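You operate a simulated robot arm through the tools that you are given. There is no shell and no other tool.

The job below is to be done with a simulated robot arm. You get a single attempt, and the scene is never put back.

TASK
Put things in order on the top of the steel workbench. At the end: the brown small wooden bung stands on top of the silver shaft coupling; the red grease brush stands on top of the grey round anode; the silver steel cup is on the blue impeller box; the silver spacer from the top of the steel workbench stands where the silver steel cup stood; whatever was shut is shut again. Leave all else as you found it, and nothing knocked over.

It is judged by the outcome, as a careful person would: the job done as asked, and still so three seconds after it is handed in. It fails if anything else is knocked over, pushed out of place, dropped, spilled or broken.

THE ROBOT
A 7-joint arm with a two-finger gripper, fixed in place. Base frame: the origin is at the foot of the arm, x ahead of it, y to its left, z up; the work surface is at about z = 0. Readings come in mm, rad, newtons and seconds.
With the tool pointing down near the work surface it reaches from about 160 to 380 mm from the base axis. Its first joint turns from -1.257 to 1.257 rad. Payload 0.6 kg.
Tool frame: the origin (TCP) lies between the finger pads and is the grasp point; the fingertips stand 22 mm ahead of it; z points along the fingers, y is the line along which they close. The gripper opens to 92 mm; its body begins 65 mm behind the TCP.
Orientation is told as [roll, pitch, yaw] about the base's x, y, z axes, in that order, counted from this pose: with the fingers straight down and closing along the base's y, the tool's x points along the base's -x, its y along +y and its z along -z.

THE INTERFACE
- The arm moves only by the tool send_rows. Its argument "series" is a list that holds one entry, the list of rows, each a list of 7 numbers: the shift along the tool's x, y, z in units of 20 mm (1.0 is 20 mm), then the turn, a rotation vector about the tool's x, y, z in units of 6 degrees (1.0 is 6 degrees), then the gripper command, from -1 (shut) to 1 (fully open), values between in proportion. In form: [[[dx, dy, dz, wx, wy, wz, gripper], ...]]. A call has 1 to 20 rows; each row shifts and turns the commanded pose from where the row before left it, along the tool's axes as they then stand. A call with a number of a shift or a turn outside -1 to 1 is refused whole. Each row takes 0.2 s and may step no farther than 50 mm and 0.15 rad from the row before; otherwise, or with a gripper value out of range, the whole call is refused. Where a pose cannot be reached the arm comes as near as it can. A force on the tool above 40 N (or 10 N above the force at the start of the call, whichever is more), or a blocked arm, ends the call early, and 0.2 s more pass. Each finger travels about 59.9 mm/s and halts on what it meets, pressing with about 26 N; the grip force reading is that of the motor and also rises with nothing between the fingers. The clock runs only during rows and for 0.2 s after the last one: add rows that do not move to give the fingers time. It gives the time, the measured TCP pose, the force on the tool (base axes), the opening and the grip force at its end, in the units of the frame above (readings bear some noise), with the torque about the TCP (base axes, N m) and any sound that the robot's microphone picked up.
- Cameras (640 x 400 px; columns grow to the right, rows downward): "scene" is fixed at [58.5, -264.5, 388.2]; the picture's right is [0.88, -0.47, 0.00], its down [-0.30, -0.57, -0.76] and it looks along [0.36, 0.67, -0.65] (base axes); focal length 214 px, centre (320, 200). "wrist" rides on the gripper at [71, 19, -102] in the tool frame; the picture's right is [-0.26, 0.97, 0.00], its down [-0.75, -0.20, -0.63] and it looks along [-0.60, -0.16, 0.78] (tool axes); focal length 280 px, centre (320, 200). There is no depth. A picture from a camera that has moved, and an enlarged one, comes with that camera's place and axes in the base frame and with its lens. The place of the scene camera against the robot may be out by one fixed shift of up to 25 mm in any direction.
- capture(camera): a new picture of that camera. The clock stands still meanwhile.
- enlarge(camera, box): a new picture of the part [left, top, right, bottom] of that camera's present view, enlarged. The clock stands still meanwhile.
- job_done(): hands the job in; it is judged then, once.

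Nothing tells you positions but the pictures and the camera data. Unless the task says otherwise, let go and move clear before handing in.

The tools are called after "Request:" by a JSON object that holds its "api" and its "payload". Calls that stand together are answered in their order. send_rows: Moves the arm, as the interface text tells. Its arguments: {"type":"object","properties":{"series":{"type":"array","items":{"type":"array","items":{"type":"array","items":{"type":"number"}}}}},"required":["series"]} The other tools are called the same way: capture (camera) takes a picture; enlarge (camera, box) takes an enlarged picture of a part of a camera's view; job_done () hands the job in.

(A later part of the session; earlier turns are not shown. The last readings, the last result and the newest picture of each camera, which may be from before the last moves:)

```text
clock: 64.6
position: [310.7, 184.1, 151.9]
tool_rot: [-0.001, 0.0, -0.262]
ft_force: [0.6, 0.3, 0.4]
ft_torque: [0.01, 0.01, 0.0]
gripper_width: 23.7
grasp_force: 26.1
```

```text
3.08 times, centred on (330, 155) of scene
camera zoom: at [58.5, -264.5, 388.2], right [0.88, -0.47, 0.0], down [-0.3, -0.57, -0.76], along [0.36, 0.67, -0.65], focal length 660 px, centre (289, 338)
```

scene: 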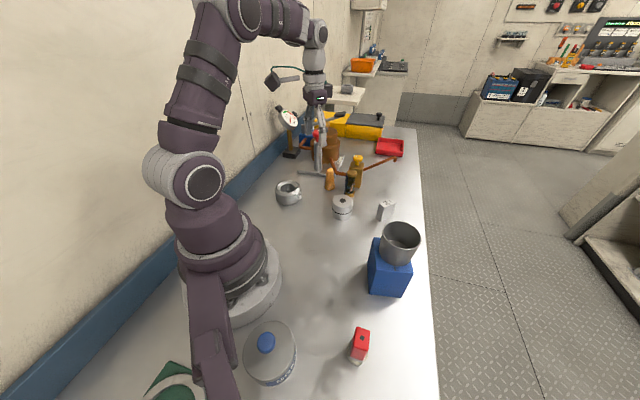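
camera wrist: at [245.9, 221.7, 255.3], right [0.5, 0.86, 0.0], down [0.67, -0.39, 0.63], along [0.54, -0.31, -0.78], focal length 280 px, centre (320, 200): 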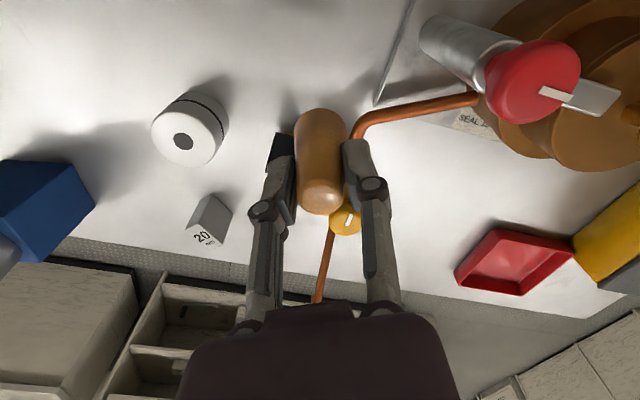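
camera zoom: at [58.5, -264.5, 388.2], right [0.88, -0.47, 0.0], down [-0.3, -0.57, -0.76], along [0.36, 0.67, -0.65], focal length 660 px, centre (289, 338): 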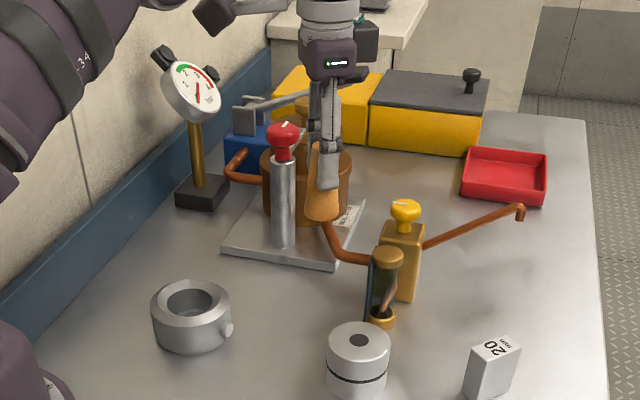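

The bung hangs upright. I move it over the coupling and look.

Request:
{"api": "send_rows", "payload": {"series": [[[-0.018, -0.97, 0, 0, 0, 0, -1], [-0.018, -0.97, 0, 0, 0, 0, -1], [-0.018, -0.97, 0, 0, 0, 0, -1], [-0.018, -0.97, 0, 0, 0, 0, -1], [-0.018, -0.97, 0, 0, 0, 0, -1], [-0.018, -0.97, 0, 0, 0, 0, -1], [0, 0, 0, 0, 0, 0, -1]]]}}

Request:
{"api": "capture", "payload": {"camera": "wrist"}}

Request:
{"api": "enlarge", "payload": {"camera": "wrist", "box": [250, 40, 390, 220]}}

Request:
{"api": "enlarge", "payload": {"camera": "scene", "box": [290, 110, 410, 230]}}

```text
clock: 66.2
position: [282.9, 71.7, 152.5]
tool_rot: [0.0, 0.001, -0.262]
ft_force: [-0.5, -0.4, 0.6]
ft_torque: [-0.02, -0.03, 0.0]
gripper_width: 23.3
grasp_force: 26.1
```

```text
taken
camera wrist: at [218.2, 107.9, 255.2], right [0.5, 0.86, 0.0], down [0.67, -0.39, 0.63], along [0.54, -0.31, -0.78], focal length 280 px, centre (320, 200)
```

wrist: 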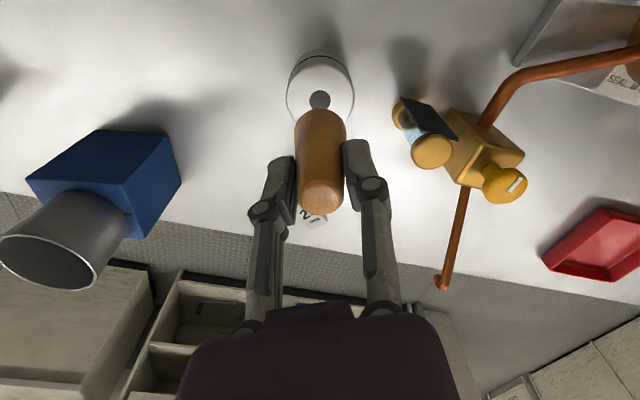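

```text
2.22 times, centred on (320, 130) of wrist
camera zoom: at [218.2, 107.9, 255.2], right [0.5, 0.86, 0.0], down [0.67, -0.39, 0.63], along [0.54, -0.31, -0.78], focal length 623 px, centre (320, 356)
```

zoom: 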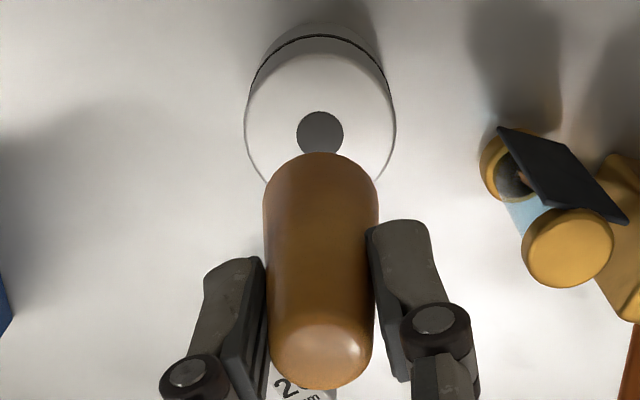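

```text
3.33 times, centred on (350, 170) of scene
camera zoom: at [58.5, -264.5, 388.2], right [0.88, -0.47, 0.0], down [-0.3, -0.57, -0.76], along [0.36, 0.67, -0.65], focal length 715 px, centre (220, 300)
```

zoom: 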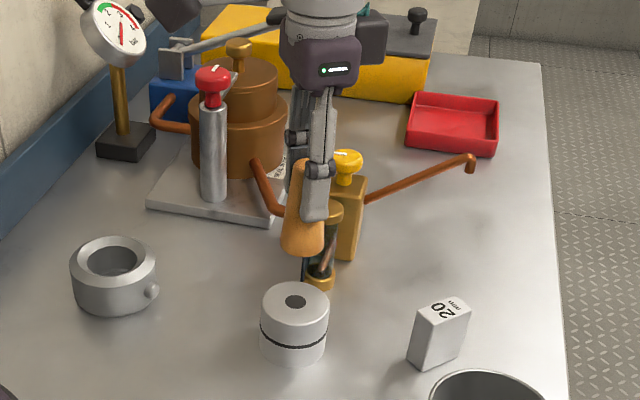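

The bung is over the middle of the coupling (about 1 mm to correct). I lower it towards the top face.

Request:
{"api": "send_rows", "payload": {"series": [[[0.05, 0, 0.7, 0, 0, 0, -1], [0, 0, 0.8, 0, 0, 0, -1], [0, 0, 0.6, 0, 0, 0, -1], [0, 0, 0.2, 0, 0, 0, -1], [0, 0, 0, 0, 0, 0, -1]]]}}

Request:
{"api": "enlarge", "payload": {"camera": "scene", "box": [300, 150, 390, 230]}}

Request:
{"api": "enlarge", "payload": {"camera": "wrist", "box": [250, 40, 390, 220]}}

```text
clock: 67.4
position: [280.9, 70.8, 106.7]
tool_rot: [0.001, 0.0, -0.262]
ft_force: [-0.5, 0.0, -0.3]
ft_torque: [0.01, 0.0, -0.01]
gripper_width: 23.6
grasp_force: 26.3
```

```text
5.00 times, centred on (345, 190) of scene
camera zoom: at [58.5, -264.5, 388.2], right [0.88, -0.47, 0.0], down [-0.3, -0.57, -0.76], along [0.36, 0.67, -0.65], focal length 1072 px, centre (195, 250)
```

zoom: 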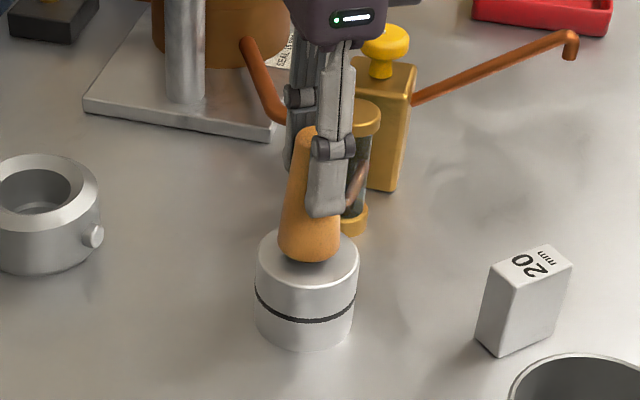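

```text
2.22 times, centred on (320, 130) of wrist
camera zoom: at [217.0, 108.2, 208.9], right [0.5, 0.86, 0.0], down [0.67, -0.39, 0.63], along [0.54, -0.31, -0.78], focal length 623 px, centre (320, 356)
```

zoom: 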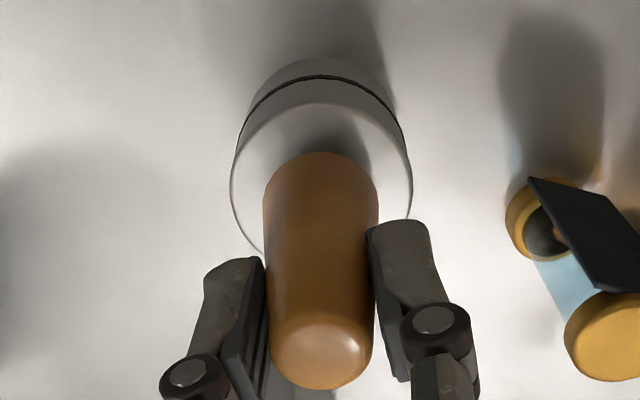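

Good alignment. Now the last few millimetres in small steps.

Request:
{"api": "send_rows", "payload": {"series": [[[0, 0, 0.08, 0, 0, 0, -1], [0, 0, 0.07, 0, 0, 0, -1], [0, 0, 0, 0, 0, 0, -1]]]}}

Request:
{"api": "send_rows", "payload": {"series": [[[0, 0, 0.05, 0, 0, 0, -1], [0, 0, 0, 0, 0, 0, -1]]]}}

Request:
{"api": "send_rows", "payload": {"series": [[[0, 0, 0.04, 0, 0, 0, -1], [0, 0, 0, 0, 0, 0, -1]]]}}

```text
clock: 68.2
position: [281.8, 71.0, 103.1]
tool_rot: [0.001, -0.001, -0.262]
ft_force: [0.4, -0.6, -0.2]
ft_torque: [-0.01, -0.02, 0.0]
gripper_width: 23.6
grasp_force: 25.6
```

```text
clock: 68.8
position: [282.1, 71.4, 103.0]
tool_rot: [-0.001, -0.002, -0.263]
ft_force: [-0.1, 0.0, -0.4]
ft_torque: [0.0, 0.0, 0.0]
gripper_width: 23.4
grasp_force: 25.2
```

```text
clock: 69.4
position: [281.1, 71.2, 102.1]
tool_rot: [-0.002, -0.001, -0.262]
ft_force: [0.2, 0.7, -0.6]
ft_torque: [0.0, -0.01, 0.0]
gripper_width: 23.4
grasp_force: 25.9
```

Request:
{"api": "send_rows", "payload": {"series": [[[0, 0, 0.04, 0, 0, 0, -1], [0, 0, 0, 0, 0, 0, -1]]]}}

Request:
{"api": "send_rows", "payload": {"series": [[[0, 0, 0.04, 0, 0, 0, -1], [0, 0, 0, 0, 0, 0, -1]]]}}

Request:
{"api": "enlarge", "payload": {"camera": "scene", "box": [315, 170, 375, 225]}}

```text
clock: 70.0
position: [281.8, 72.4, 101.4]
tool_rot: [-0.001, -0.001, -0.263]
ft_force: [0.3, -0.6, 0.2]
ft_torque: [0.02, 0.03, 0.0]
gripper_width: 23.5
grasp_force: 26.2
```

```text
clock: 70.6
position: [282.1, 70.8, 100.6]
tool_rot: [0.001, 0.0, -0.262]
ft_force: [0.5, 0.2, 1.4]
ft_torque: [-0.01, 0.0, -0.03]
gripper_width: 23.0
grasp_force: 26.0
```

```text
7.27 times, centred on (345, 198) of scene
camera zoom: at [58.5, -264.5, 388.2], right [0.88, -0.47, 0.0], down [-0.3, -0.57, -0.76], along [0.36, 0.67, -0.65], focal length 1560 px, centre (138, 218)
```

zoom: 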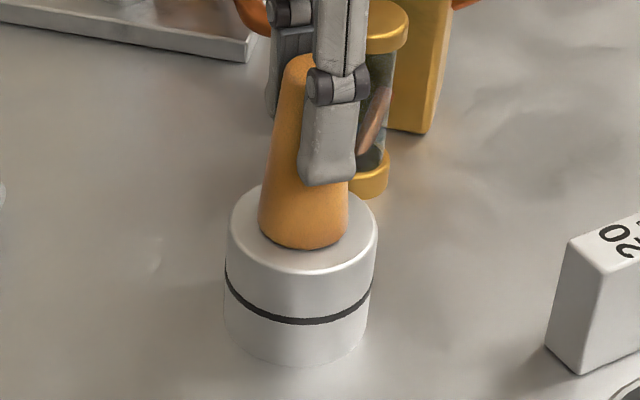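

It seems to be at the point of touching. One more small step to confirm contact.

Request:
{"api": "send_rows", "payload": {"series": [[[0, 0, 0.03, 0, 0, 0, -1], [0, 0, 0, 0, 0, 0, -1]]]}}

```text
clock: 71.2
position: [282.4, 72.9, 99.9]
tool_rot: [0.0, -0.002, -0.263]
ft_force: [-2.1, -1.6, 16.5]
ft_torque: [-0.06, 0.08, 0.01]
gripper_width: 23.4
grasp_force: 26.1
```

Firm contact on the coupling. I relieve the pressure, open the fingers gently and check.

Request:
{"api": "send_rows", "payload": {"series": [[[0, 0, -0.03, 0, 0, 0, -1], [0, 0, 0, 0, 0, 0, -0.4], [0, 0, 0, 0, 0, 0, -0.3], [0, 0, 0, 0, 0, 0, -0.1], [0, 0, 0, 0, 0, 0, 0.1], [0, 0, 0, 0, 0, 0, 0.1]]]}}

Request:
{"api": "capture", "payload": {"camera": "wrist"}}

Request:
{"api": "enlarge", "payload": {"camera": "scene", "box": [300, 150, 390, 230]}}

```text
clock: 72.6
position: [281.8, 72.0, 100.4]
tool_rot: [0.001, -0.002, -0.261]
ft_force: [0.2, 0.7, -0.6]
ft_torque: [-0.01, 0.02, 0.03]
gripper_width: 50.3
grasp_force: 0.1
```

```text
taken
camera wrist: at [217.3, 108.8, 202.8], right [0.5, 0.86, 0.0], down [0.67, -0.39, 0.63], along [0.54, -0.31, -0.78], focal length 280 px, centre (320, 200)
```

wrist: 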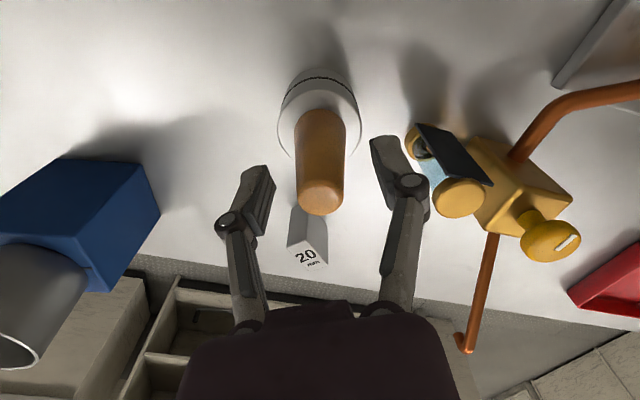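

```text
5.00 times, centred on (345, 190) of scene
camera zoom: at [58.5, -264.5, 388.2], right [0.88, -0.47, 0.0], down [-0.3, -0.57, -0.76], along [0.36, 0.67, -0.65], focal length 1072 px, centre (195, 250)
```

zoom: 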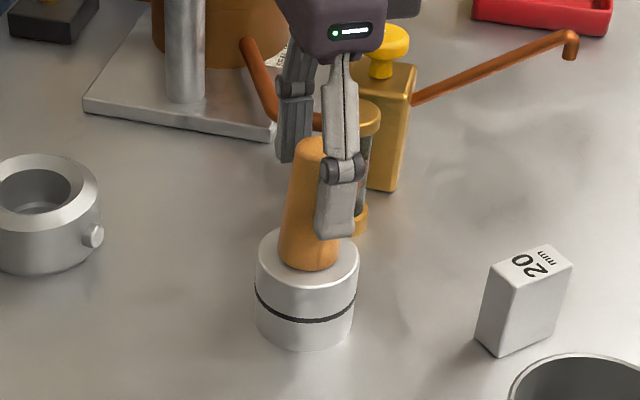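

The bung stands on the coupling by itself. I raise the gripper straight up and clear, then compare the remaining two candidate supports again at high zoom.

Request:
{"api": "send_rows", "payload": {"series": [[[0, 0, -0.4, 0, 0, 0, 0.1], [0, 0, -0.8, 0, 0, 0, 0.1], [0, 0, -0.9, 0, 0, 0, 0.1], [0, 0, -0.9, 0, 0, 0, 0.1], [0, 0, -0.9, 0, 0, 0, 0.1], [0, 0, -0.9, 0, 0, 0, 0.1], [0, 0, 0, 0, 0, 0, 0.1]]]}}

Request:
{"api": "send_rows", "payload": {"series": [[[0.6, -0.8, 0, 0, 0, 0, 0.3], [0.6, -0.8, 0, 0, 0, 0, 0.3], [0.6, -0.8, 0, 0, 0, 0, 0.3], [0.6, -0.8, 0, 0, 0, 0, 0.3], [0.6, -0.8, 0, 0, 0, 0, 0.3], [0.6, -0.8, 0, 0, 0, 0, 0.3], [0.6, -0.8, 0, 0, 0, 0, 0.3]]]}}

Request:
{"api": "capture", "payload": {"camera": "scene"}}

Request:
{"api": "enlarge", "payload": {"camera": "scene", "box": [260, 150, 400, 230]}}

Request:
{"api": "enlarge", "payload": {"camera": "scene", "box": [340, 190, 430, 300]}}

```text
clock: 74.2
position: [282.9, 71.7, 197.5]
tool_rot: [0.0, -0.001, -0.262]
ft_force: [-0.3, -0.9, 0.1]
ft_torque: [0.0, 0.01, 0.01]
gripper_width: 50.5
grasp_force: 0.0
```

```text
clock: 75.8
position: [172.8, -16.2, 197.1]
tool_rot: [-0.001, -0.001, -0.26]
ft_force: [0.2, 0.3, 0.1]
ft_torque: [0.01, 0.02, 0.03]
gripper_width: 59.9
grasp_force: 0.0
```

```text
taken
```

scene: 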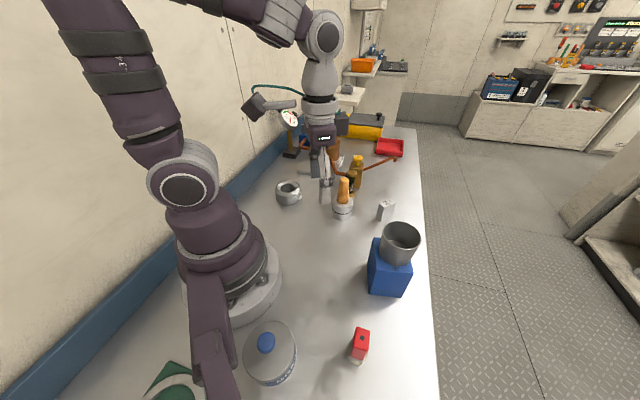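

```text
4.57 times, centred on (330, 190) of scene
camera zoom: at [58.5, -264.5, 388.2], right [0.88, -0.47, 0.0], down [-0.3, -0.57, -0.76], along [0.36, 0.67, -0.65], focal length 980 px, centre (274, 246)
```

zoom: 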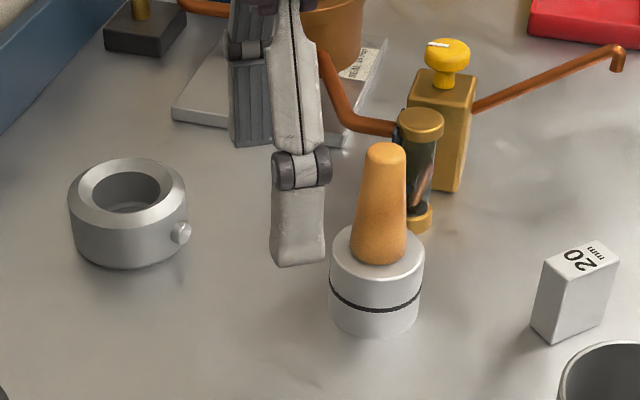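

```text
3.64 times, centred on (385, 245) of scene
camera zoom: at [58.5, -264.5, 388.2], right [0.88, -0.47, 0.0], down [-0.3, -0.57, -0.76], along [0.36, 0.67, -0.65], focal length 780 px, centre (84, 36)
```

zoom: 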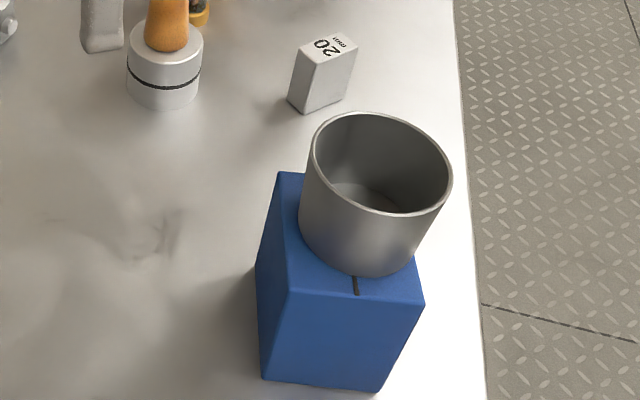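

The puck with the dark joint carries the bung now. Next is the brush; I move above it with the fingers set to close across the handle's long side.

Request:
{"api": "send_rows", "payload": {"series": [[[0, 0, 0, 0, 0, 0.967, 0.3], [0, 0, 0, 0, 0, 0.967, 0.3], [0, 0, 0, 0, 0, 0.967, 0.3], [0, 0, 0, 0, 0, 0.967, 0.3], [0, 0, 0, 0, 0, 0.967, 0.3], [0, 0, 0, 0, 0, 0, 0.3]]]}}

Request:
{"api": "send_rows", "payload": {"series": [[[-0.568, -0.904, 0, 0, 0, 0, 0.3], [-0.568, -0.904, 0, 0, 0, 0, 0.3], [-0.568, -0.904, 0, 0, 0, 0, 0.3], [-0.568, -0.904, 0, 0, 0, 0, 0.3], [-0.568, -0.904, 0, 0, 0, 0, 0.3], [-0.568, -0.904, 0, 0, 0, 0, 0.3], [-0.568, -0.904, 0, 0, 0, 0, 0.3], [-0.568, -0.904, 0, 0, 0, 0, 0.3], [-0.568, -0.904, 0, 0, 0, 0, 0.3], [0, 0, 0, 0, 0, 0, 0.3]]]}}

Request:
{"api": "capture", "payload": {"camera": "wrist"}}

Request:
{"api": "enlarge", "payload": {"camera": "wrist", "box": [260, 40, 380, 160]}}

```text
clock: 77.2
position: [171.7, -15.3, 196.5]
tool_rot: [-0.001, 0.0, -0.77]
ft_force: [0.2, -1.0, 0.7]
ft_torque: [0.03, -0.01, -0.03]
gripper_width: 59.7
grasp_force: 0.0
```

```text
clock: 79.4
position: [133.3, -203.8, 197.0]
tool_rot: [0.001, 0.0, -0.769]
ft_force: [-0.4, 0.4, -0.5]
ft_torque: [-0.02, 0.0, 0.03]
gripper_width: 59.7
grasp_force: 0.1
```

```text
taken
camera wrist: at [93.9, -140.8, 298.6], right [0.86, 0.51, 0.0], down [0.4, -0.67, 0.63], along [0.32, -0.54, -0.78], focal length 280 px, centre (320, 200)
```

wrist: 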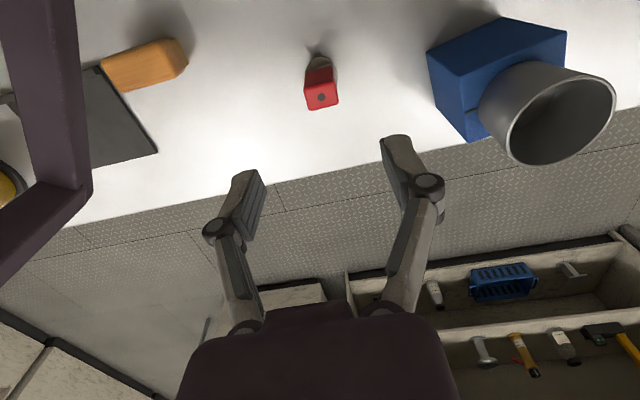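

```text
3.33 times, centred on (320, 100) of wrist
camera zoom: at [93.9, -140.8, 298.6], right [0.86, 0.51, 0.0], down [0.4, -0.67, 0.63], along [0.32, -0.54, -0.78], focal length 935 px, centre (320, 533)
```

zoom: 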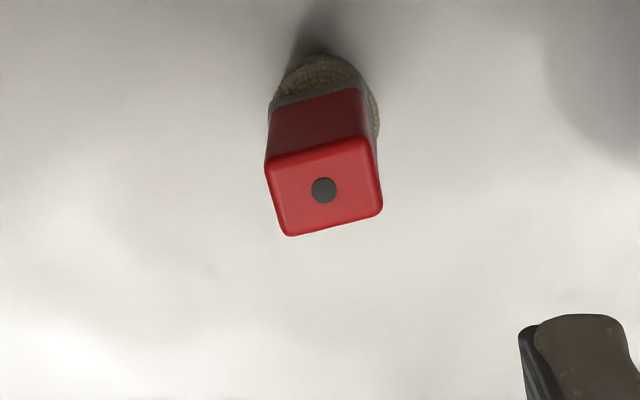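

The brush handle is aligned with the fingers to within 1 mm. I descend and grip the handle.

Request:
{"api": "send_rows", "payload": {"series": [[[-0.05, 0.02, 0.9, 0, 0, 0, 0.3], [0, 0, 0.9, 0, 0, 0, 0.3], [0, 0, 0.9, 0, 0, 0, 0.3], [0, 0, 0.9, 0, 0, 0, 0.3], [0, 0, 0.9, 0, 0, 0, 0.3], [0, 0, 0.9, 0, 0, 0, 0.3], [0, 0, 0, 0, 0, 0, 0.3]]]}}

Request:
{"api": "capture", "payload": {"camera": "wrist"}}

Request:
{"api": "enlarge", "payload": {"camera": "scene", "box": [310, 290, 430, 400]}}

```text
clock: 81.0
position: [133.1, -203.8, 87.0]
tool_rot: [-0.001, 0.001, -0.769]
ft_force: [-0.1, 0.3, 0.6]
ft_torque: [0.01, -0.03, -0.01]
gripper_width: 60.0
grasp_force: 0.1
```

```text
taken
camera wrist: at [95.2, -140.9, 189.9], right [0.86, 0.51, 0.0], down [0.4, -0.67, 0.63], along [0.32, -0.54, -0.78], focal length 280 px, centre (320, 200)
```

wrist: 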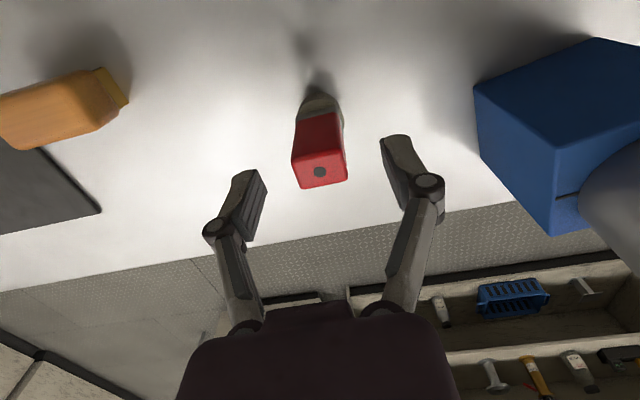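

```text
3.64 times, centred on (370, 345) of scene
camera zoom: at [58.5, -264.5, 388.2], right [0.88, -0.47, 0.0], down [-0.3, -0.57, -0.76], along [0.36, 0.67, -0.65], focal length 780 px, centre (138, -327)
```

zoom: 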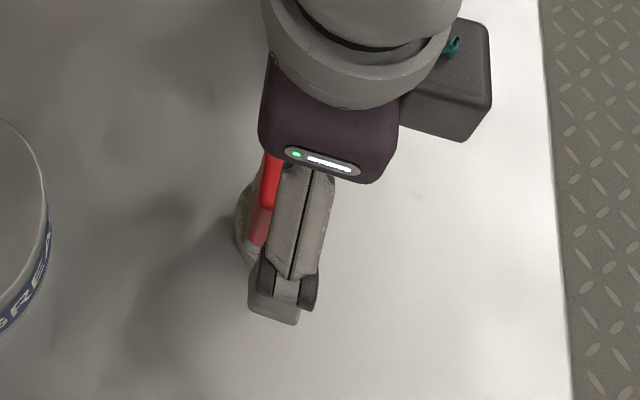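

Well centred. I go down to gripping height and close on the handle.

Request:
{"api": "send_rows", "payload": {"series": [[[0, 0, 0.6, 0, 0, 0, 0.3], [0, 0, 0.6, 0, 0, 0, 0.3], [0, 0, 0.4, 0, 0, 0, 0.3], [0, 0, 0, 0, 0, 0, 0.3], [0, 0, 0, 0, 0, 0, -0.2], [0, 0, 0, 0, 0, 0, -0.5], [0, 0, 0, 0, 0, 0, -1], [0, 0, 0, 0, 0, 0, -1], [0, 0, 0, 0, 0, 0, -1]]]}}

Request:
{"api": "capture", "payload": {"camera": "wrist"}}

```text
clock: 83.0
position: [134.8, -205.2, 58.6]
tool_rot: [0.0, 0.0, -0.768]
ft_force: [-0.7, 0.5, 0.2]
ft_torque: [-0.01, 0.01, 0.04]
gripper_width: 25.2
grasp_force: 26.2
```

```text
taken
camera wrist: at [95.0, -141.0, 158.7], right [0.86, 0.51, 0.0], down [0.4, -0.67, 0.63], along [0.32, -0.54, -0.78], focal length 280 px, centre (320, 200)
```

wrist: 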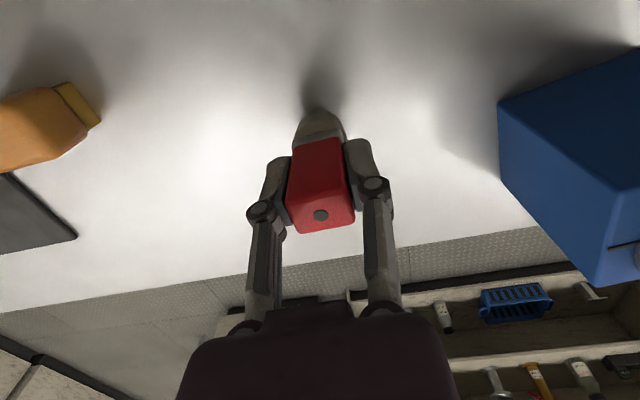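

The brush is gripped at 25.2 mm. I lift it and turn the tool to yaw 0.

Request:
{"api": "send_rows", "payload": {"series": [[[0, 0, -0.2, 0, 0, 0, -1], [0, 0, -0.4, 0, 0, 0, -1], [0, 0, -0.7, 0, 0, 0, -1], [0, 0, -0.9, 0, 0, 0, -1], [0, 0, -0.9, 0, 0, 0, -1], [0, 0, -0.9, 0, 0, 0, -1], [0, 0, -0.9, 0, 0, 0, -1], [0, 0, -0.9, 0, 0, 0, -1], [0, 0, -0.9, 0, 0, 0, -1], [0, 0, -0.9, 0, 0, 0, -1], [0, 0, -0.6, 0, 0, 0, -1], [0, 0, 0, 0, 0, 0, -1]]]}}

Request:
{"api": "send_rows", "payload": {"series": [[[0, 0, 0, 0, 0, -0.917, -1], [0, 0, 0, 0, 0, -0.917, -1], [0, 0, 0, 0, 0, -0.917, -1], [0, 0, 0, 0, 0, -0.917, -1], [0, 0, 0, 0, 0, -0.917, -1], [0, 0, 0, 0, 0, -0.917, -1], [0, 0, 0, 0, 0, -0.917, -1], [0, 0, 0, 0, 0, -0.917, -1], [0, 0, 0, 0, 0, 0, -1]]]}}

Request:
{"api": "capture", "payload": {"camera": "wrist"}}

Request:
{"api": "capture", "payload": {"camera": "scene"}}

```text
clock: 85.6
position: [133.7, -203.8, 221.5]
tool_rot: [-0.001, 0.001, -0.769]
ft_force: [0.5, -0.1, -0.9]
ft_torque: [-0.05, 0.01, -0.02]
gripper_width: 24.8
grasp_force: 25.9
```

```text
clock: 87.6
position: [134.2, -204.1, 221.0]
tool_rot: [-0.001, -0.001, 0.002]
ft_force: [0.3, -0.1, -0.5]
ft_torque: [0.0, 0.0, -0.03]
gripper_width: 25.1
grasp_force: 26.2
```

```text
taken
camera wrist: at [61.4, -184.8, 323.2], right [0.26, 0.97, 0.0], down [0.75, -0.2, 0.63], along [0.6, -0.16, -0.78], focal length 280 px, centre (320, 200)
```

wrist: 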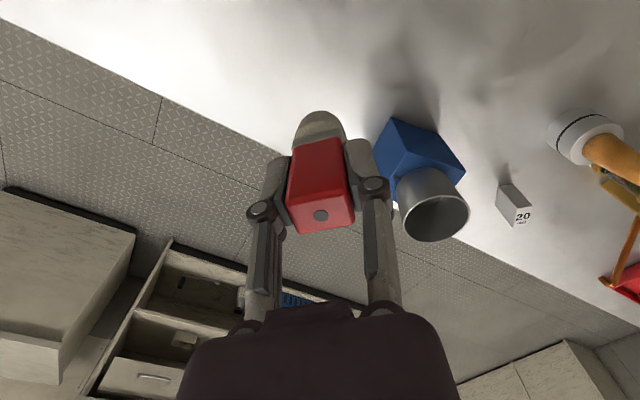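

```text
taken
```

scene: 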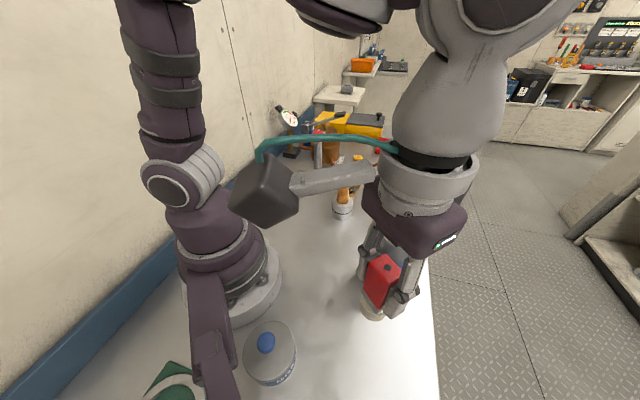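

The brush is held upright. I carry it in an arc around to above the anode.

Request:
{"api": "send_rows", "payload": {"series": [[[-0.4125, 0.9, 0, 0, 0, 0, -1], [-0.4125, 0.9, 0, 0, 0, 0, -1], [-0.4125, 0.9, 0, 0, 0, 0, -1], [-0.4125, 0.9, 0, 0, 0, 0, -1], [-0.4125, 0.9, 0, 0, 0, 0, -1], [-0.4125, 0.9, 0, 0, 0, 0, -1], [-0.4125, 0.9, 0, 0, 0, 0, -1], [-0.4125, 0.9, 0, 0, 0, 0, -1], [0, 1, 0, 0, 0, 0, -1], [0, 1, 0, 0, 0, 0, -1], [0, 1, 0, 0, 0, 0, -1], [0, 1, 0, 0, 0, 0, -1], [0, 1, 0, 0, 0, 0, -1], [0, 1, 0, 0, 0, 0, -1], [0, 1, 0, 0, 0, 0, -1]]]}}

Request:
{"api": "send_rows", "payload": {"series": [[[0.141, 0.99, 0, 0, 0, 0, -1], [0.141, 0.99, 0, 0, 0, 0, -1], [0.141, 0.99, 0, 0, 0, 0, -1], [0.141, 0.99, 0, 0, 0, 0, -1], [0.141, 0.99, 0, 0, 0, 0, -1], [0.141, 0.99, 0, 0, 0, 0, -1], [0, 0, 0, 0, 0, 0, -1]]]}}

Request:
{"api": "capture", "payload": {"camera": "wrist"}}

Request:
{"api": "enlarge", "payload": {"camera": "wrist", "box": [250, 20, 390, 160]}}

Request:
{"api": "capture", "payload": {"camera": "scene"}}

```text
clock: 90.8
position: [199.5, 81.0, 220.3]
tool_rot: [0.001, 0.0, -0.001]
ft_force: [0.6, -0.5, 0.4]
ft_torque: [0.0, -0.05, 0.01]
gripper_width: 24.8
grasp_force: 26.4
```

```text
clock: 92.4
position: [181.7, 198.7, 219.9]
tool_rot: [0.001, 0.001, 0.0]
ft_force: [-0.8, 0.6, -0.4]
ft_torque: [0.01, -0.01, 0.02]
gripper_width: 25.1
grasp_force: 26.2
```

```text
taken
camera wrist: at [110.4, 218.3, 322.6], right [0.26, 0.96, 0.0], down [0.75, -0.2, 0.63], along [0.6, -0.16, -0.78], focal length 280 px, centre (320, 200)
```

wrist: 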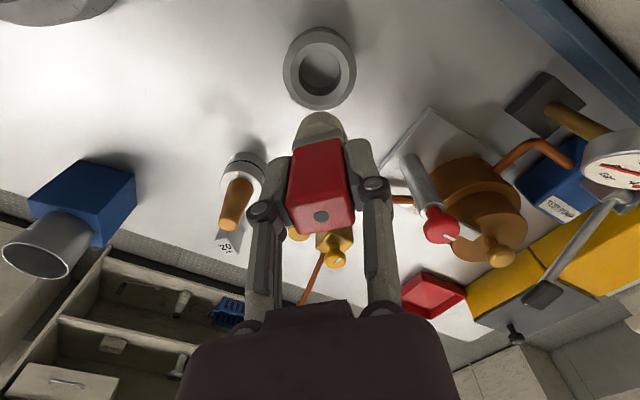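

```text
2.86 times, centred on (320, 90) of wrist
camera zoom: at [110.4, 218.3, 322.6], right [0.26, 0.96, 0.0], down [0.75, -0.2, 0.63], along [0.6, -0.16, -0.78], focal length 801 px, centre (320, 514)
```

zoom: 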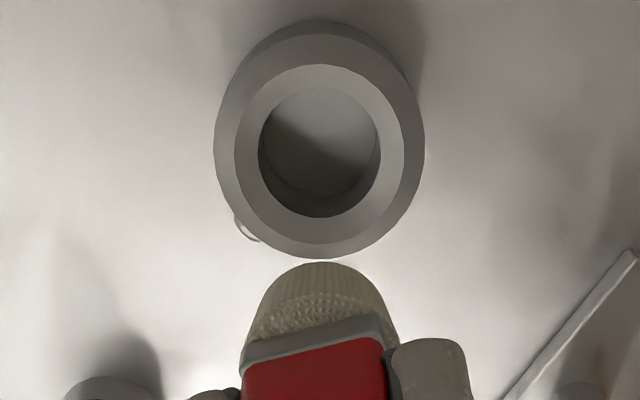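

```text
taken
```

scene: 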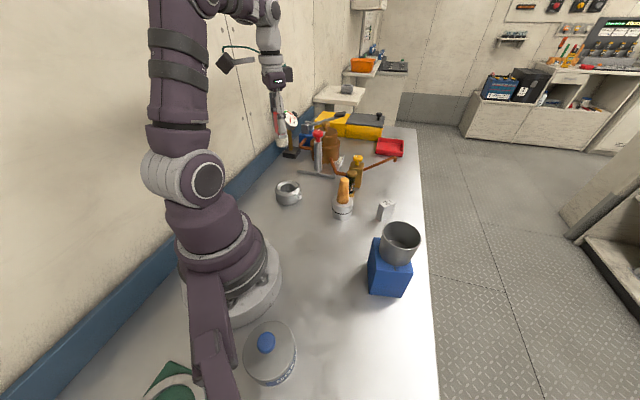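

The brush is above the ring; the ring centre is about 1.6 mm ahead of the TCP. I'll lower at the centre to a few mm above the anode, then feel carefully whether its middle carries or is open.

Request:
{"api": "send_rows", "payload": {"series": [[[-0.08, -0.02, 0.8, 0, 0, 0, -1], [0, 0, 0.9, 0, 0, 0, -1], [0, 0, 0.9, 0, 0, 0, -1], [0, 0, 0.9, 0, 0, 0, -1], [0, 0, 0.9, 0, 0, 0, -1], [0, 0, 0.9, 0, 0, 0, -1], [0, 0, 0.7, 0, 0, 0, -1], [0, 0, 0, 0, 0, 0, -1]]]}}

Request:
{"api": "capture", "payload": {"camera": "wrist"}}

Request:
{"api": "enlarge", "payload": {"camera": "wrist", "box": [250, 20, 390, 160]}}

Request:
{"api": "enlarge", "payload": {"camera": "scene", "box": [250, 120, 340, 220]}}

```text
clock: 94.2
position: [183.0, 198.2, 100.1]
tool_rot: [0.001, 0.0, 0.002]
ft_force: [-0.3, -0.8, -0.6]
ft_torque: [-0.03, 0.03, -0.01]
gripper_width: 24.8
grasp_force: 26.1
```

```text
taken
camera wrist: at [111.6, 217.6, 201.9], right [0.26, 0.97, 0.0], down [0.75, -0.2, 0.63], along [0.6, -0.16, -0.78], focal length 280 px, centre (320, 200)
```

wrist: 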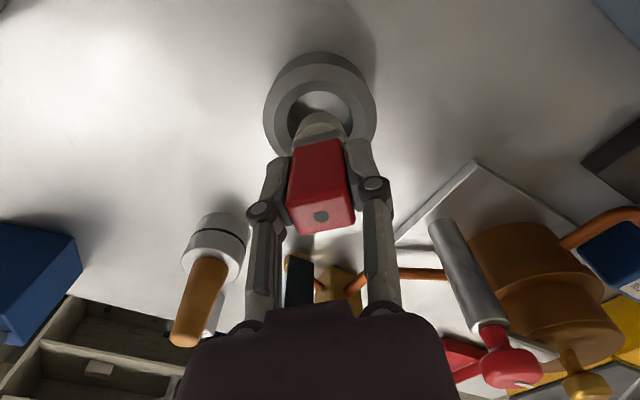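

```text
2.86 times, centred on (320, 90) of wrist
camera zoom: at [111.6, 217.6, 201.9], right [0.26, 0.97, 0.0], down [0.75, -0.2, 0.63], along [0.6, -0.16, -0.78], focal length 801 px, centre (320, 514)
```

zoom: 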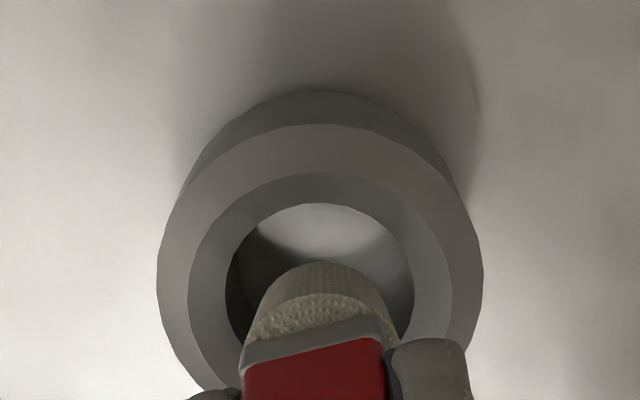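

```text
4.00 times, centred on (295, 170) of scene
camera zoom: at [58.5, -264.5, 388.2], right [0.88, -0.47, 0.0], down [-0.3, -0.57, -0.76], along [0.36, 0.67, -0.65], focal length 858 px, centre (420, 320)
```

zoom: 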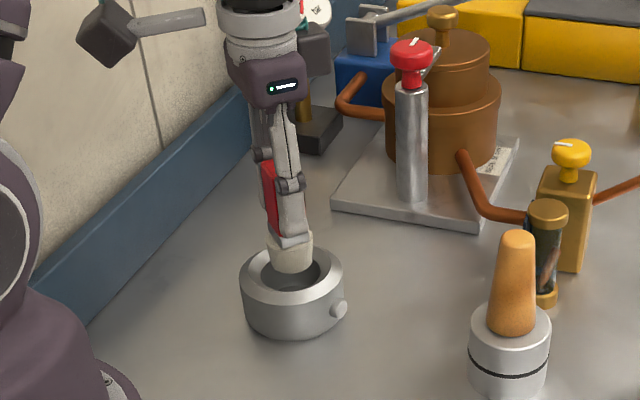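

The bore is open, and I need the exact profile of the anode's top before choosing how the brush can stand. I raise the brush and zoom in on the ring with the scene camera.

Request:
{"api": "send_rows", "payload": {"series": [[[0, 0, -0.9, 0, 0, 0, -1], [0, 0, -0.9, 0, 0, 0, -1], [0, 0, -0.9, 0, 0, 0, -1], [0, 0, -0.9, 0, 0, 0, -1], [0, 0, -0.9, 0, 0, 0, -1], [0, 0, -0.9, 0, 0, 0, -1], [0, 0, 0, 0, 0, 0, -1]]]}}

Request:
{"api": "enlarge", "payload": {"camera": "scene", "box": [270, 172, 310, 212]}}

Request:
{"api": "enlarge", "payload": {"camera": "wrist", "box": [280, 20, 360, 110]}}

```text
clock: 95.8
position: [183.0, 198.3, 209.1]
tool_rot: [-0.001, 0.002, 0.0]
ft_force: [0.0, -0.1, -0.4]
ft_torque: [-0.01, 0.03, 0.0]
gripper_width: 24.8
grasp_force: 26.0
```

```text
10.00 times, centred on (290, 192) of scene
camera zoom: at [58.5, -264.5, 388.2], right [0.88, -0.47, 0.0], down [-0.3, -0.57, -0.76], along [0.36, 0.67, -0.65], focal length 2145 px, centre (620, 280)
```

zoom: 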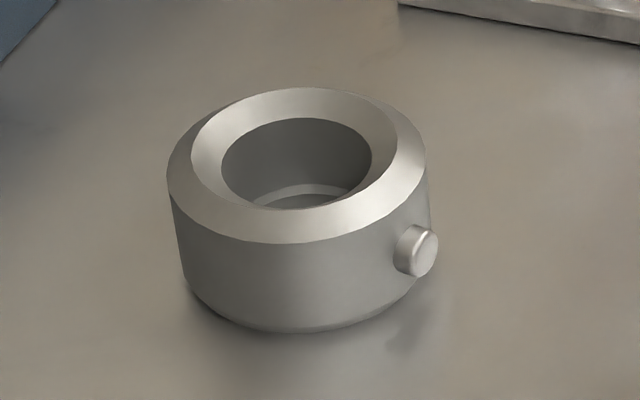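

```text
4.44 times, centred on (320, 65) of wrist
camera zoom: at [111.4, 217.6, 310.7], right [0.26, 0.97, 0.0], down [0.75, -0.2, 0.62], along [0.6, -0.16, -0.78], focal length 1246 px, centre (320, 800)
```

zoom: 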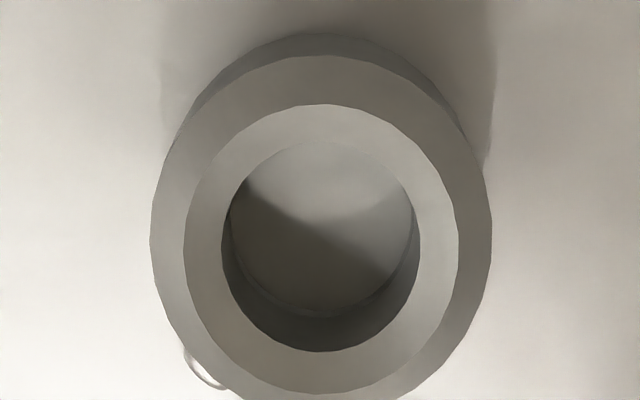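

The scene zoom shows the ring's top is a ridge at about 29 mm radius sloping into an open-looking bore. I'll gently probe with the brush at the centre to learn whether anything bears there.

Request:
{"api": "send_rows", "payload": {"series": [[[-0.06, 0, 0.9, 0, 0, 0, -1], [0, 0, 0.9, 0, 0, 0, -1], [0, 0, 0.9, 0, 0, 0, -1], [0, 0, 0.9, 0, 0, 0, -1], [0, 0, 0.9, 0, 0, 0, -1], [0, 0, 0.8, 0, 0, 0, -1], [0, 0, 0.1, 0, 0, 0, -1], [0, 0, 0, 0, 0, 0, -1]]]}}

Request:
{"api": "send_rows", "payload": {"series": [[[0, 0, 0.06, 0, 0, 0, -1], [0, 0, 0.06, 0, 0, 0, -1], [0, 0, 0, 0, 0, 0, -1]]]}}

Request:
{"api": "send_rows", "payload": {"series": [[[0, 0, 0.06, 0, 0, 0, -1], [0, 0, 0.06, 0, 0, 0, -1], [0, 0, 0, 0, 0, 0, -1]]]}}

Request:
{"api": "send_rows", "payload": {"series": [[[0, 0, 0.06, 0, 0, 0, -1], [0, 0, 0.06, 0, 0, 0, -1], [0, 0, 0, 0, 0, 0, -1]]]}}

Request:
{"api": "send_rows", "payload": {"series": [[[0, 0, 0.06, 0, 0, 0, -1], [0, 0, 0.06, 0, 0, 0, -1], [0, 0, 0, 0, 0, 0, -1]]]}}

Request:
{"api": "capture", "payload": {"camera": "wrist"}}

Request:
{"api": "enlarge", "payload": {"camera": "scene", "box": [260, 150, 320, 210]}}

```text
clock: 97.6
position: [184.5, 197.3, 100.2]
tool_rot: [0.0, -0.002, -0.001]
ft_force: [-0.1, 0.4, 0.6]
ft_torque: [-0.01, -0.03, 0.0]
gripper_width: 25.0
grasp_force: 26.4
```

```text
clock: 98.4
position: [184.2, 198.3, 98.5]
tool_rot: [0.0, 0.0, 0.0]
ft_force: [-1.0, 0.6, -0.1]
ft_torque: [-0.01, 0.01, 0.0]
gripper_width: 25.1
grasp_force: 25.7
```

```text
clock: 99.2
position: [185.2, 197.8, 94.9]
tool_rot: [0.0, 0.0, -0.001]
ft_force: [-0.8, 0.0, 0.3]
ft_torque: [-0.03, -0.02, 0.02]
gripper_width: 24.8
grasp_force: 25.5
```

```text
clock: 100.0
position: [185.2, 198.5, 93.0]
tool_rot: [0.001, -0.001, 0.0]
ft_force: [0.7, 0.2, -0.8]
ft_torque: [-0.02, 0.0, 0.03]
gripper_width: 25.0
grasp_force: 26.1
```

```text
clock: 100.8
position: [184.5, 197.7, 91.6]
tool_rot: [0.0, 0.001, -0.001]
ft_force: [-0.3, -0.7, 0.4]
ft_torque: [0.0, 0.02, 0.03]
gripper_width: 24.8
grasp_force: 25.7
```

```text
taken
camera wrist: at [113.0, 217.9, 193.0], right [0.26, 0.97, 0.0], down [0.75, -0.2, 0.63], along [0.6, -0.16, -0.78], focal length 280 px, centre (320, 200)
```

wrist: 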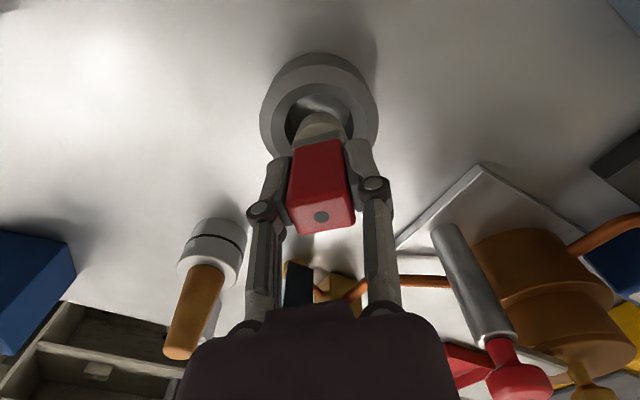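

```text
6.67 times, centred on (290, 180) of scene
camera zoom: at [58.5, -264.5, 388.2], right [0.88, -0.47, 0.0], down [-0.3, -0.57, -0.76], along [0.36, 0.67, -0.65], focal length 1430 px, centre (520, 333)
```

zoom: 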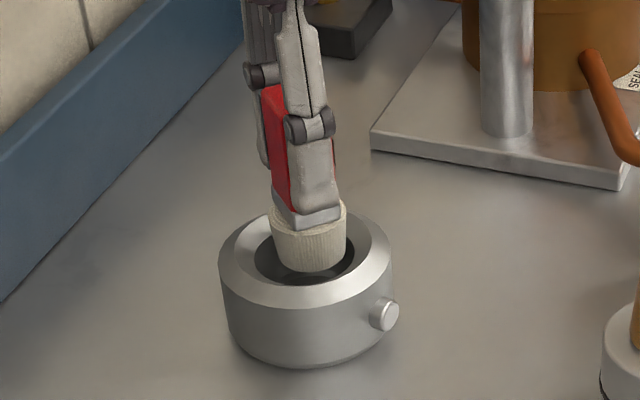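

No contact yet at ridge height. I continue a little deeper in small steps to settle the question.

Request:
{"api": "send_rows", "payload": {"series": [[[0, 0, 0.06, 0, 0, 0, -1], [0, 0, 0.06, 0, 0, 0, -1], [0, 0, 0, 0, 0, 0, -1]]]}}

Request:
{"api": "send_rows", "payload": {"series": [[[0, 0, 0.06, 0, 0, 0, -1], [0, 0, 0.06, 0, 0, 0, -1], [0, 0, 0, 0, 0, 0, -1]]]}}

Request:
{"api": "send_rows", "payload": {"series": [[[0, 0, 0.06, 0, 0, 0, -1], [0, 0, 0.06, 0, 0, 0, -1], [0, 0, 0, 0, 0, 0, -1]]]}}

Request:
{"api": "send_rows", "payload": {"series": [[[0, 0, 0.06, 0, 0, 0, -1], [0, 0, 0.06, 0, 0, 0, -1], [0, 0, 0, 0, 0, 0, -1]]]}}

Request:
{"api": "capture", "payload": {"camera": "wrist"}}

Request:
{"api": "enlarge", "payload": {"camera": "scene", "box": [260, 150, 320, 210]}}

```text
clock: 101.6
position: [185.2, 196.5, 89.2]
tool_rot: [0.002, -0.001, 0.001]
ft_force: [-1.0, -1.4, 26.5]
ft_torque: [-0.06, -0.09, 0.01]
gripper_width: 24.9
grasp_force: 25.8
```

```text
clock: 102.4
position: [184.6, 198.3, 87.0]
tool_rot: [0.0, -0.001, 0.0]
ft_force: [0.9, -1.6, 25.3]
ft_torque: [-0.03, -0.08, -0.02]
gripper_width: 25.0
grasp_force: 26.0
```

```text
clock: 103.2
position: [184.9, 198.0, 83.5]
tool_rot: [-0.001, 0.001, -0.001]
ft_force: [2.1, -0.1, 24.8]
ft_torque: [0.02, -0.14, 0.0]
gripper_width: 24.8
grasp_force: 25.9
```

```text
clock: 104.0
position: [184.6, 199.4, 82.1]
tool_rot: [0.0, -0.001, 0.0]
ft_force: [-0.9, 0.6, 24.0]
ft_torque: [0.03, 0.05, 0.0]
gripper_width: 25.2
grasp_force: 26.0
```

```text
taken
camera wrist: at [112.7, 218.1, 183.2], right [0.26, 0.97, 0.0], down [0.75, -0.2, 0.62], along [0.6, -0.16, -0.78], focal length 280 px, centre (320, 200)
```

wrist: 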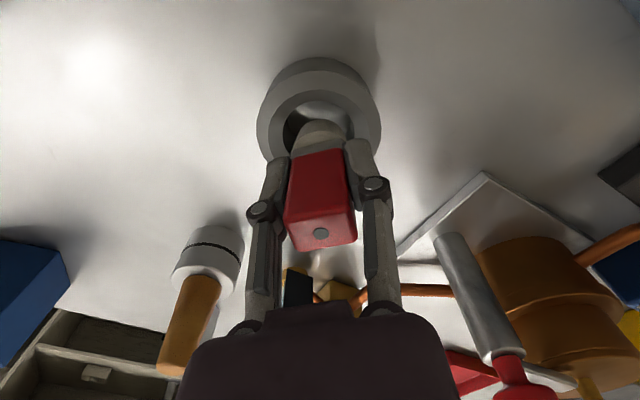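

```text
6.67 times, centred on (290, 180) of scene
camera zoom: at [58.4, -264.6, 388.2], right [0.88, -0.47, 0.0], down [-0.3, -0.57, -0.76], along [0.36, 0.67, -0.65], focal length 1430 px, centre (520, 333)
```

zoom: 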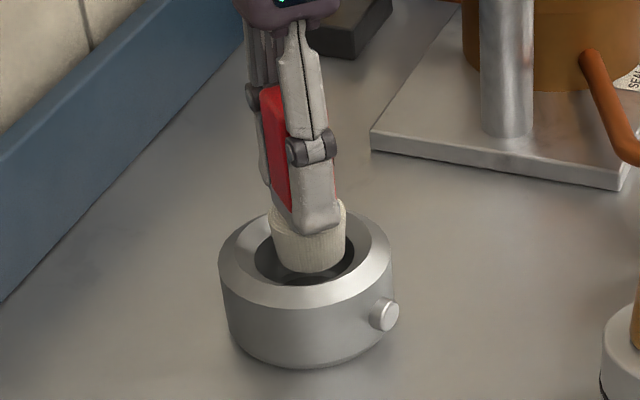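

Contact came at about 33 mm height with the brush centred: the anode does carry the brush in its middle. I relieve the pressure, check the force, and then release.

Request:
{"api": "send_rows", "payload": {"series": [[[0, 0, -0.03, 0, 0, 0, -1], [0, 0, 0, 0, 0, 0, -1]]]}}

```text
clock: 104.6
position: [184.8, 198.1, 81.4]
tool_rot: [-0.002, 0.002, 0.0]
ft_force: [0.3, 0.7, -0.9]
ft_torque: [-0.02, 0.02, 0.03]
gripper_width: 24.9
grasp_force: 25.6
```

The force is back to zero; a touch down again for light contact, then I open.

Request:
{"api": "send_rows", "payload": {"series": [[[0, 0, 0.012, 0, 0, 0, -1], [0, 0, 0, 0, 0, 0, -1]]]}}

Request:
{"api": "enlarge", "payload": {"camera": "scene", "box": [260, 130, 330, 210]}}

Request:
{"api": "enlarge", "payload": {"camera": "wrist", "box": [240, 40, 400, 260]}}

```text
clock: 105.2
position: [184.3, 199.1, 81.0]
tool_rot: [-0.002, -0.001, 0.0]
ft_force: [0.6, 0.2, -0.6]
ft_torque: [-0.04, 0.01, -0.02]
gripper_width: 25.0
grasp_force: 25.8
```

```text
5.00 times, centred on (295, 170) of scene
camera zoom: at [58.5, -264.5, 388.2], right [0.88, -0.47, 0.0], down [-0.3, -0.57, -0.76], along [0.36, 0.67, -0.65], focal length 1072 px, centre (445, 350)
```

zoom: 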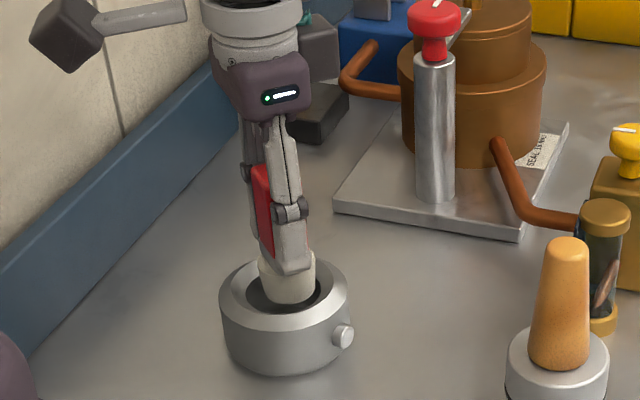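

```text
1.82 times, centred on (320, 150) of wrist
camera zoom: at [113.2, 217.7, 183.5], right [0.26, 0.97, 0.0], down [0.75, -0.2, 0.63], along [0.6, -0.16, -0.78], focal length 510 px, centre (320, 291)
```

zoom: 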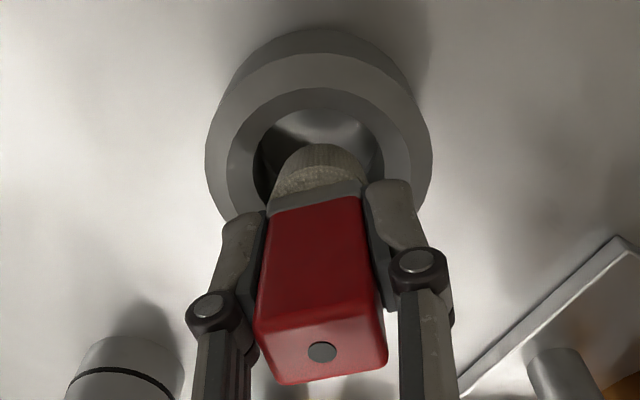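

Light contact isn't registering yet; one more tiny step down.

Request:
{"api": "send_rows", "payload": {"series": [[[0, 0, 0.015, 0, 0, 0, -1], [0, 0, 0, 0, 0, 0, -1]]]}}

```text
clock: 105.8
position: [185.8, 198.3, 81.6]
tool_rot: [0.0, 0.0, 0.001]
ft_force: [-1.0, -1.9, 8.9]
ft_torque: [-0.08, 0.13, 0.05]
gripper_width: 24.9
grasp_force: 25.8
```

Light contact (about 9 N). I open the fingers gently.

Request:
{"api": "send_rows", "payload": {"series": [[[0, 0, 0, 0, 0, 0, -0.42], [0, 0, 0, 0, 0, 0, -0.35], [0, 0, 0, 0, 0, 0, -0.2], [0, 0, 0, 0, 0, 0, 0], [0, 0, 0, 0, 0, 0, 0.2], [0, 0, 0, 0, 0, 0, 0.2]]]}}

Request:
{"api": "capture", "payload": {"camera": "wrist"}}

Request:
{"api": "enlarge", "payload": {"camera": "scene", "box": [260, 130, 330, 210]}}

```text
clock: 107.2
position: [186.3, 197.8, 81.9]
tool_rot: [-0.001, -0.001, 0.001]
ft_force: [-0.7, -0.1, -0.2]
ft_torque: [0.02, -0.03, 0.04]
gripper_width: 55.2
grasp_force: 0.1
```

```text
taken
camera wrist: at [113.2, 217.9, 183.2], right [0.26, 0.97, 0.0], down [0.75, -0.2, 0.63], along [0.6, -0.16, -0.78], focal length 280 px, centre (320, 200)
```

wrist: 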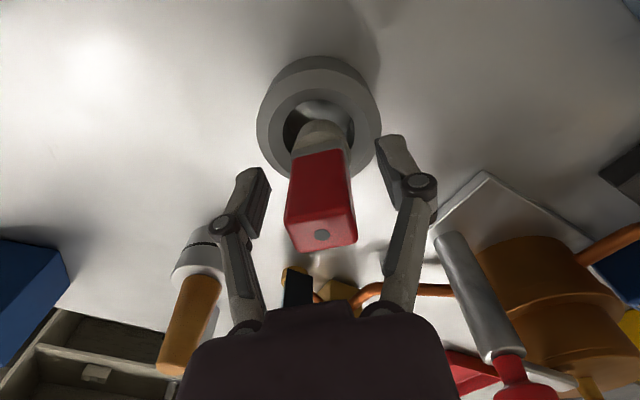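

```text
5.00 times, centred on (295, 170) of scene
camera zoom: at [58.5, -264.5, 388.2], right [0.88, -0.47, 0.0], down [-0.3, -0.57, -0.76], along [0.36, 0.67, -0.65], focal length 1072 px, centre (445, 350)
```

zoom: 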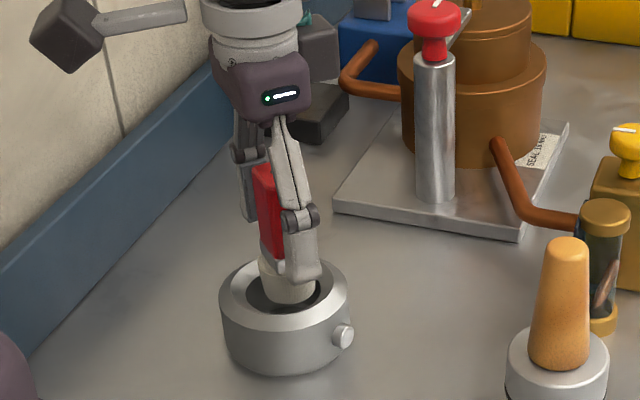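

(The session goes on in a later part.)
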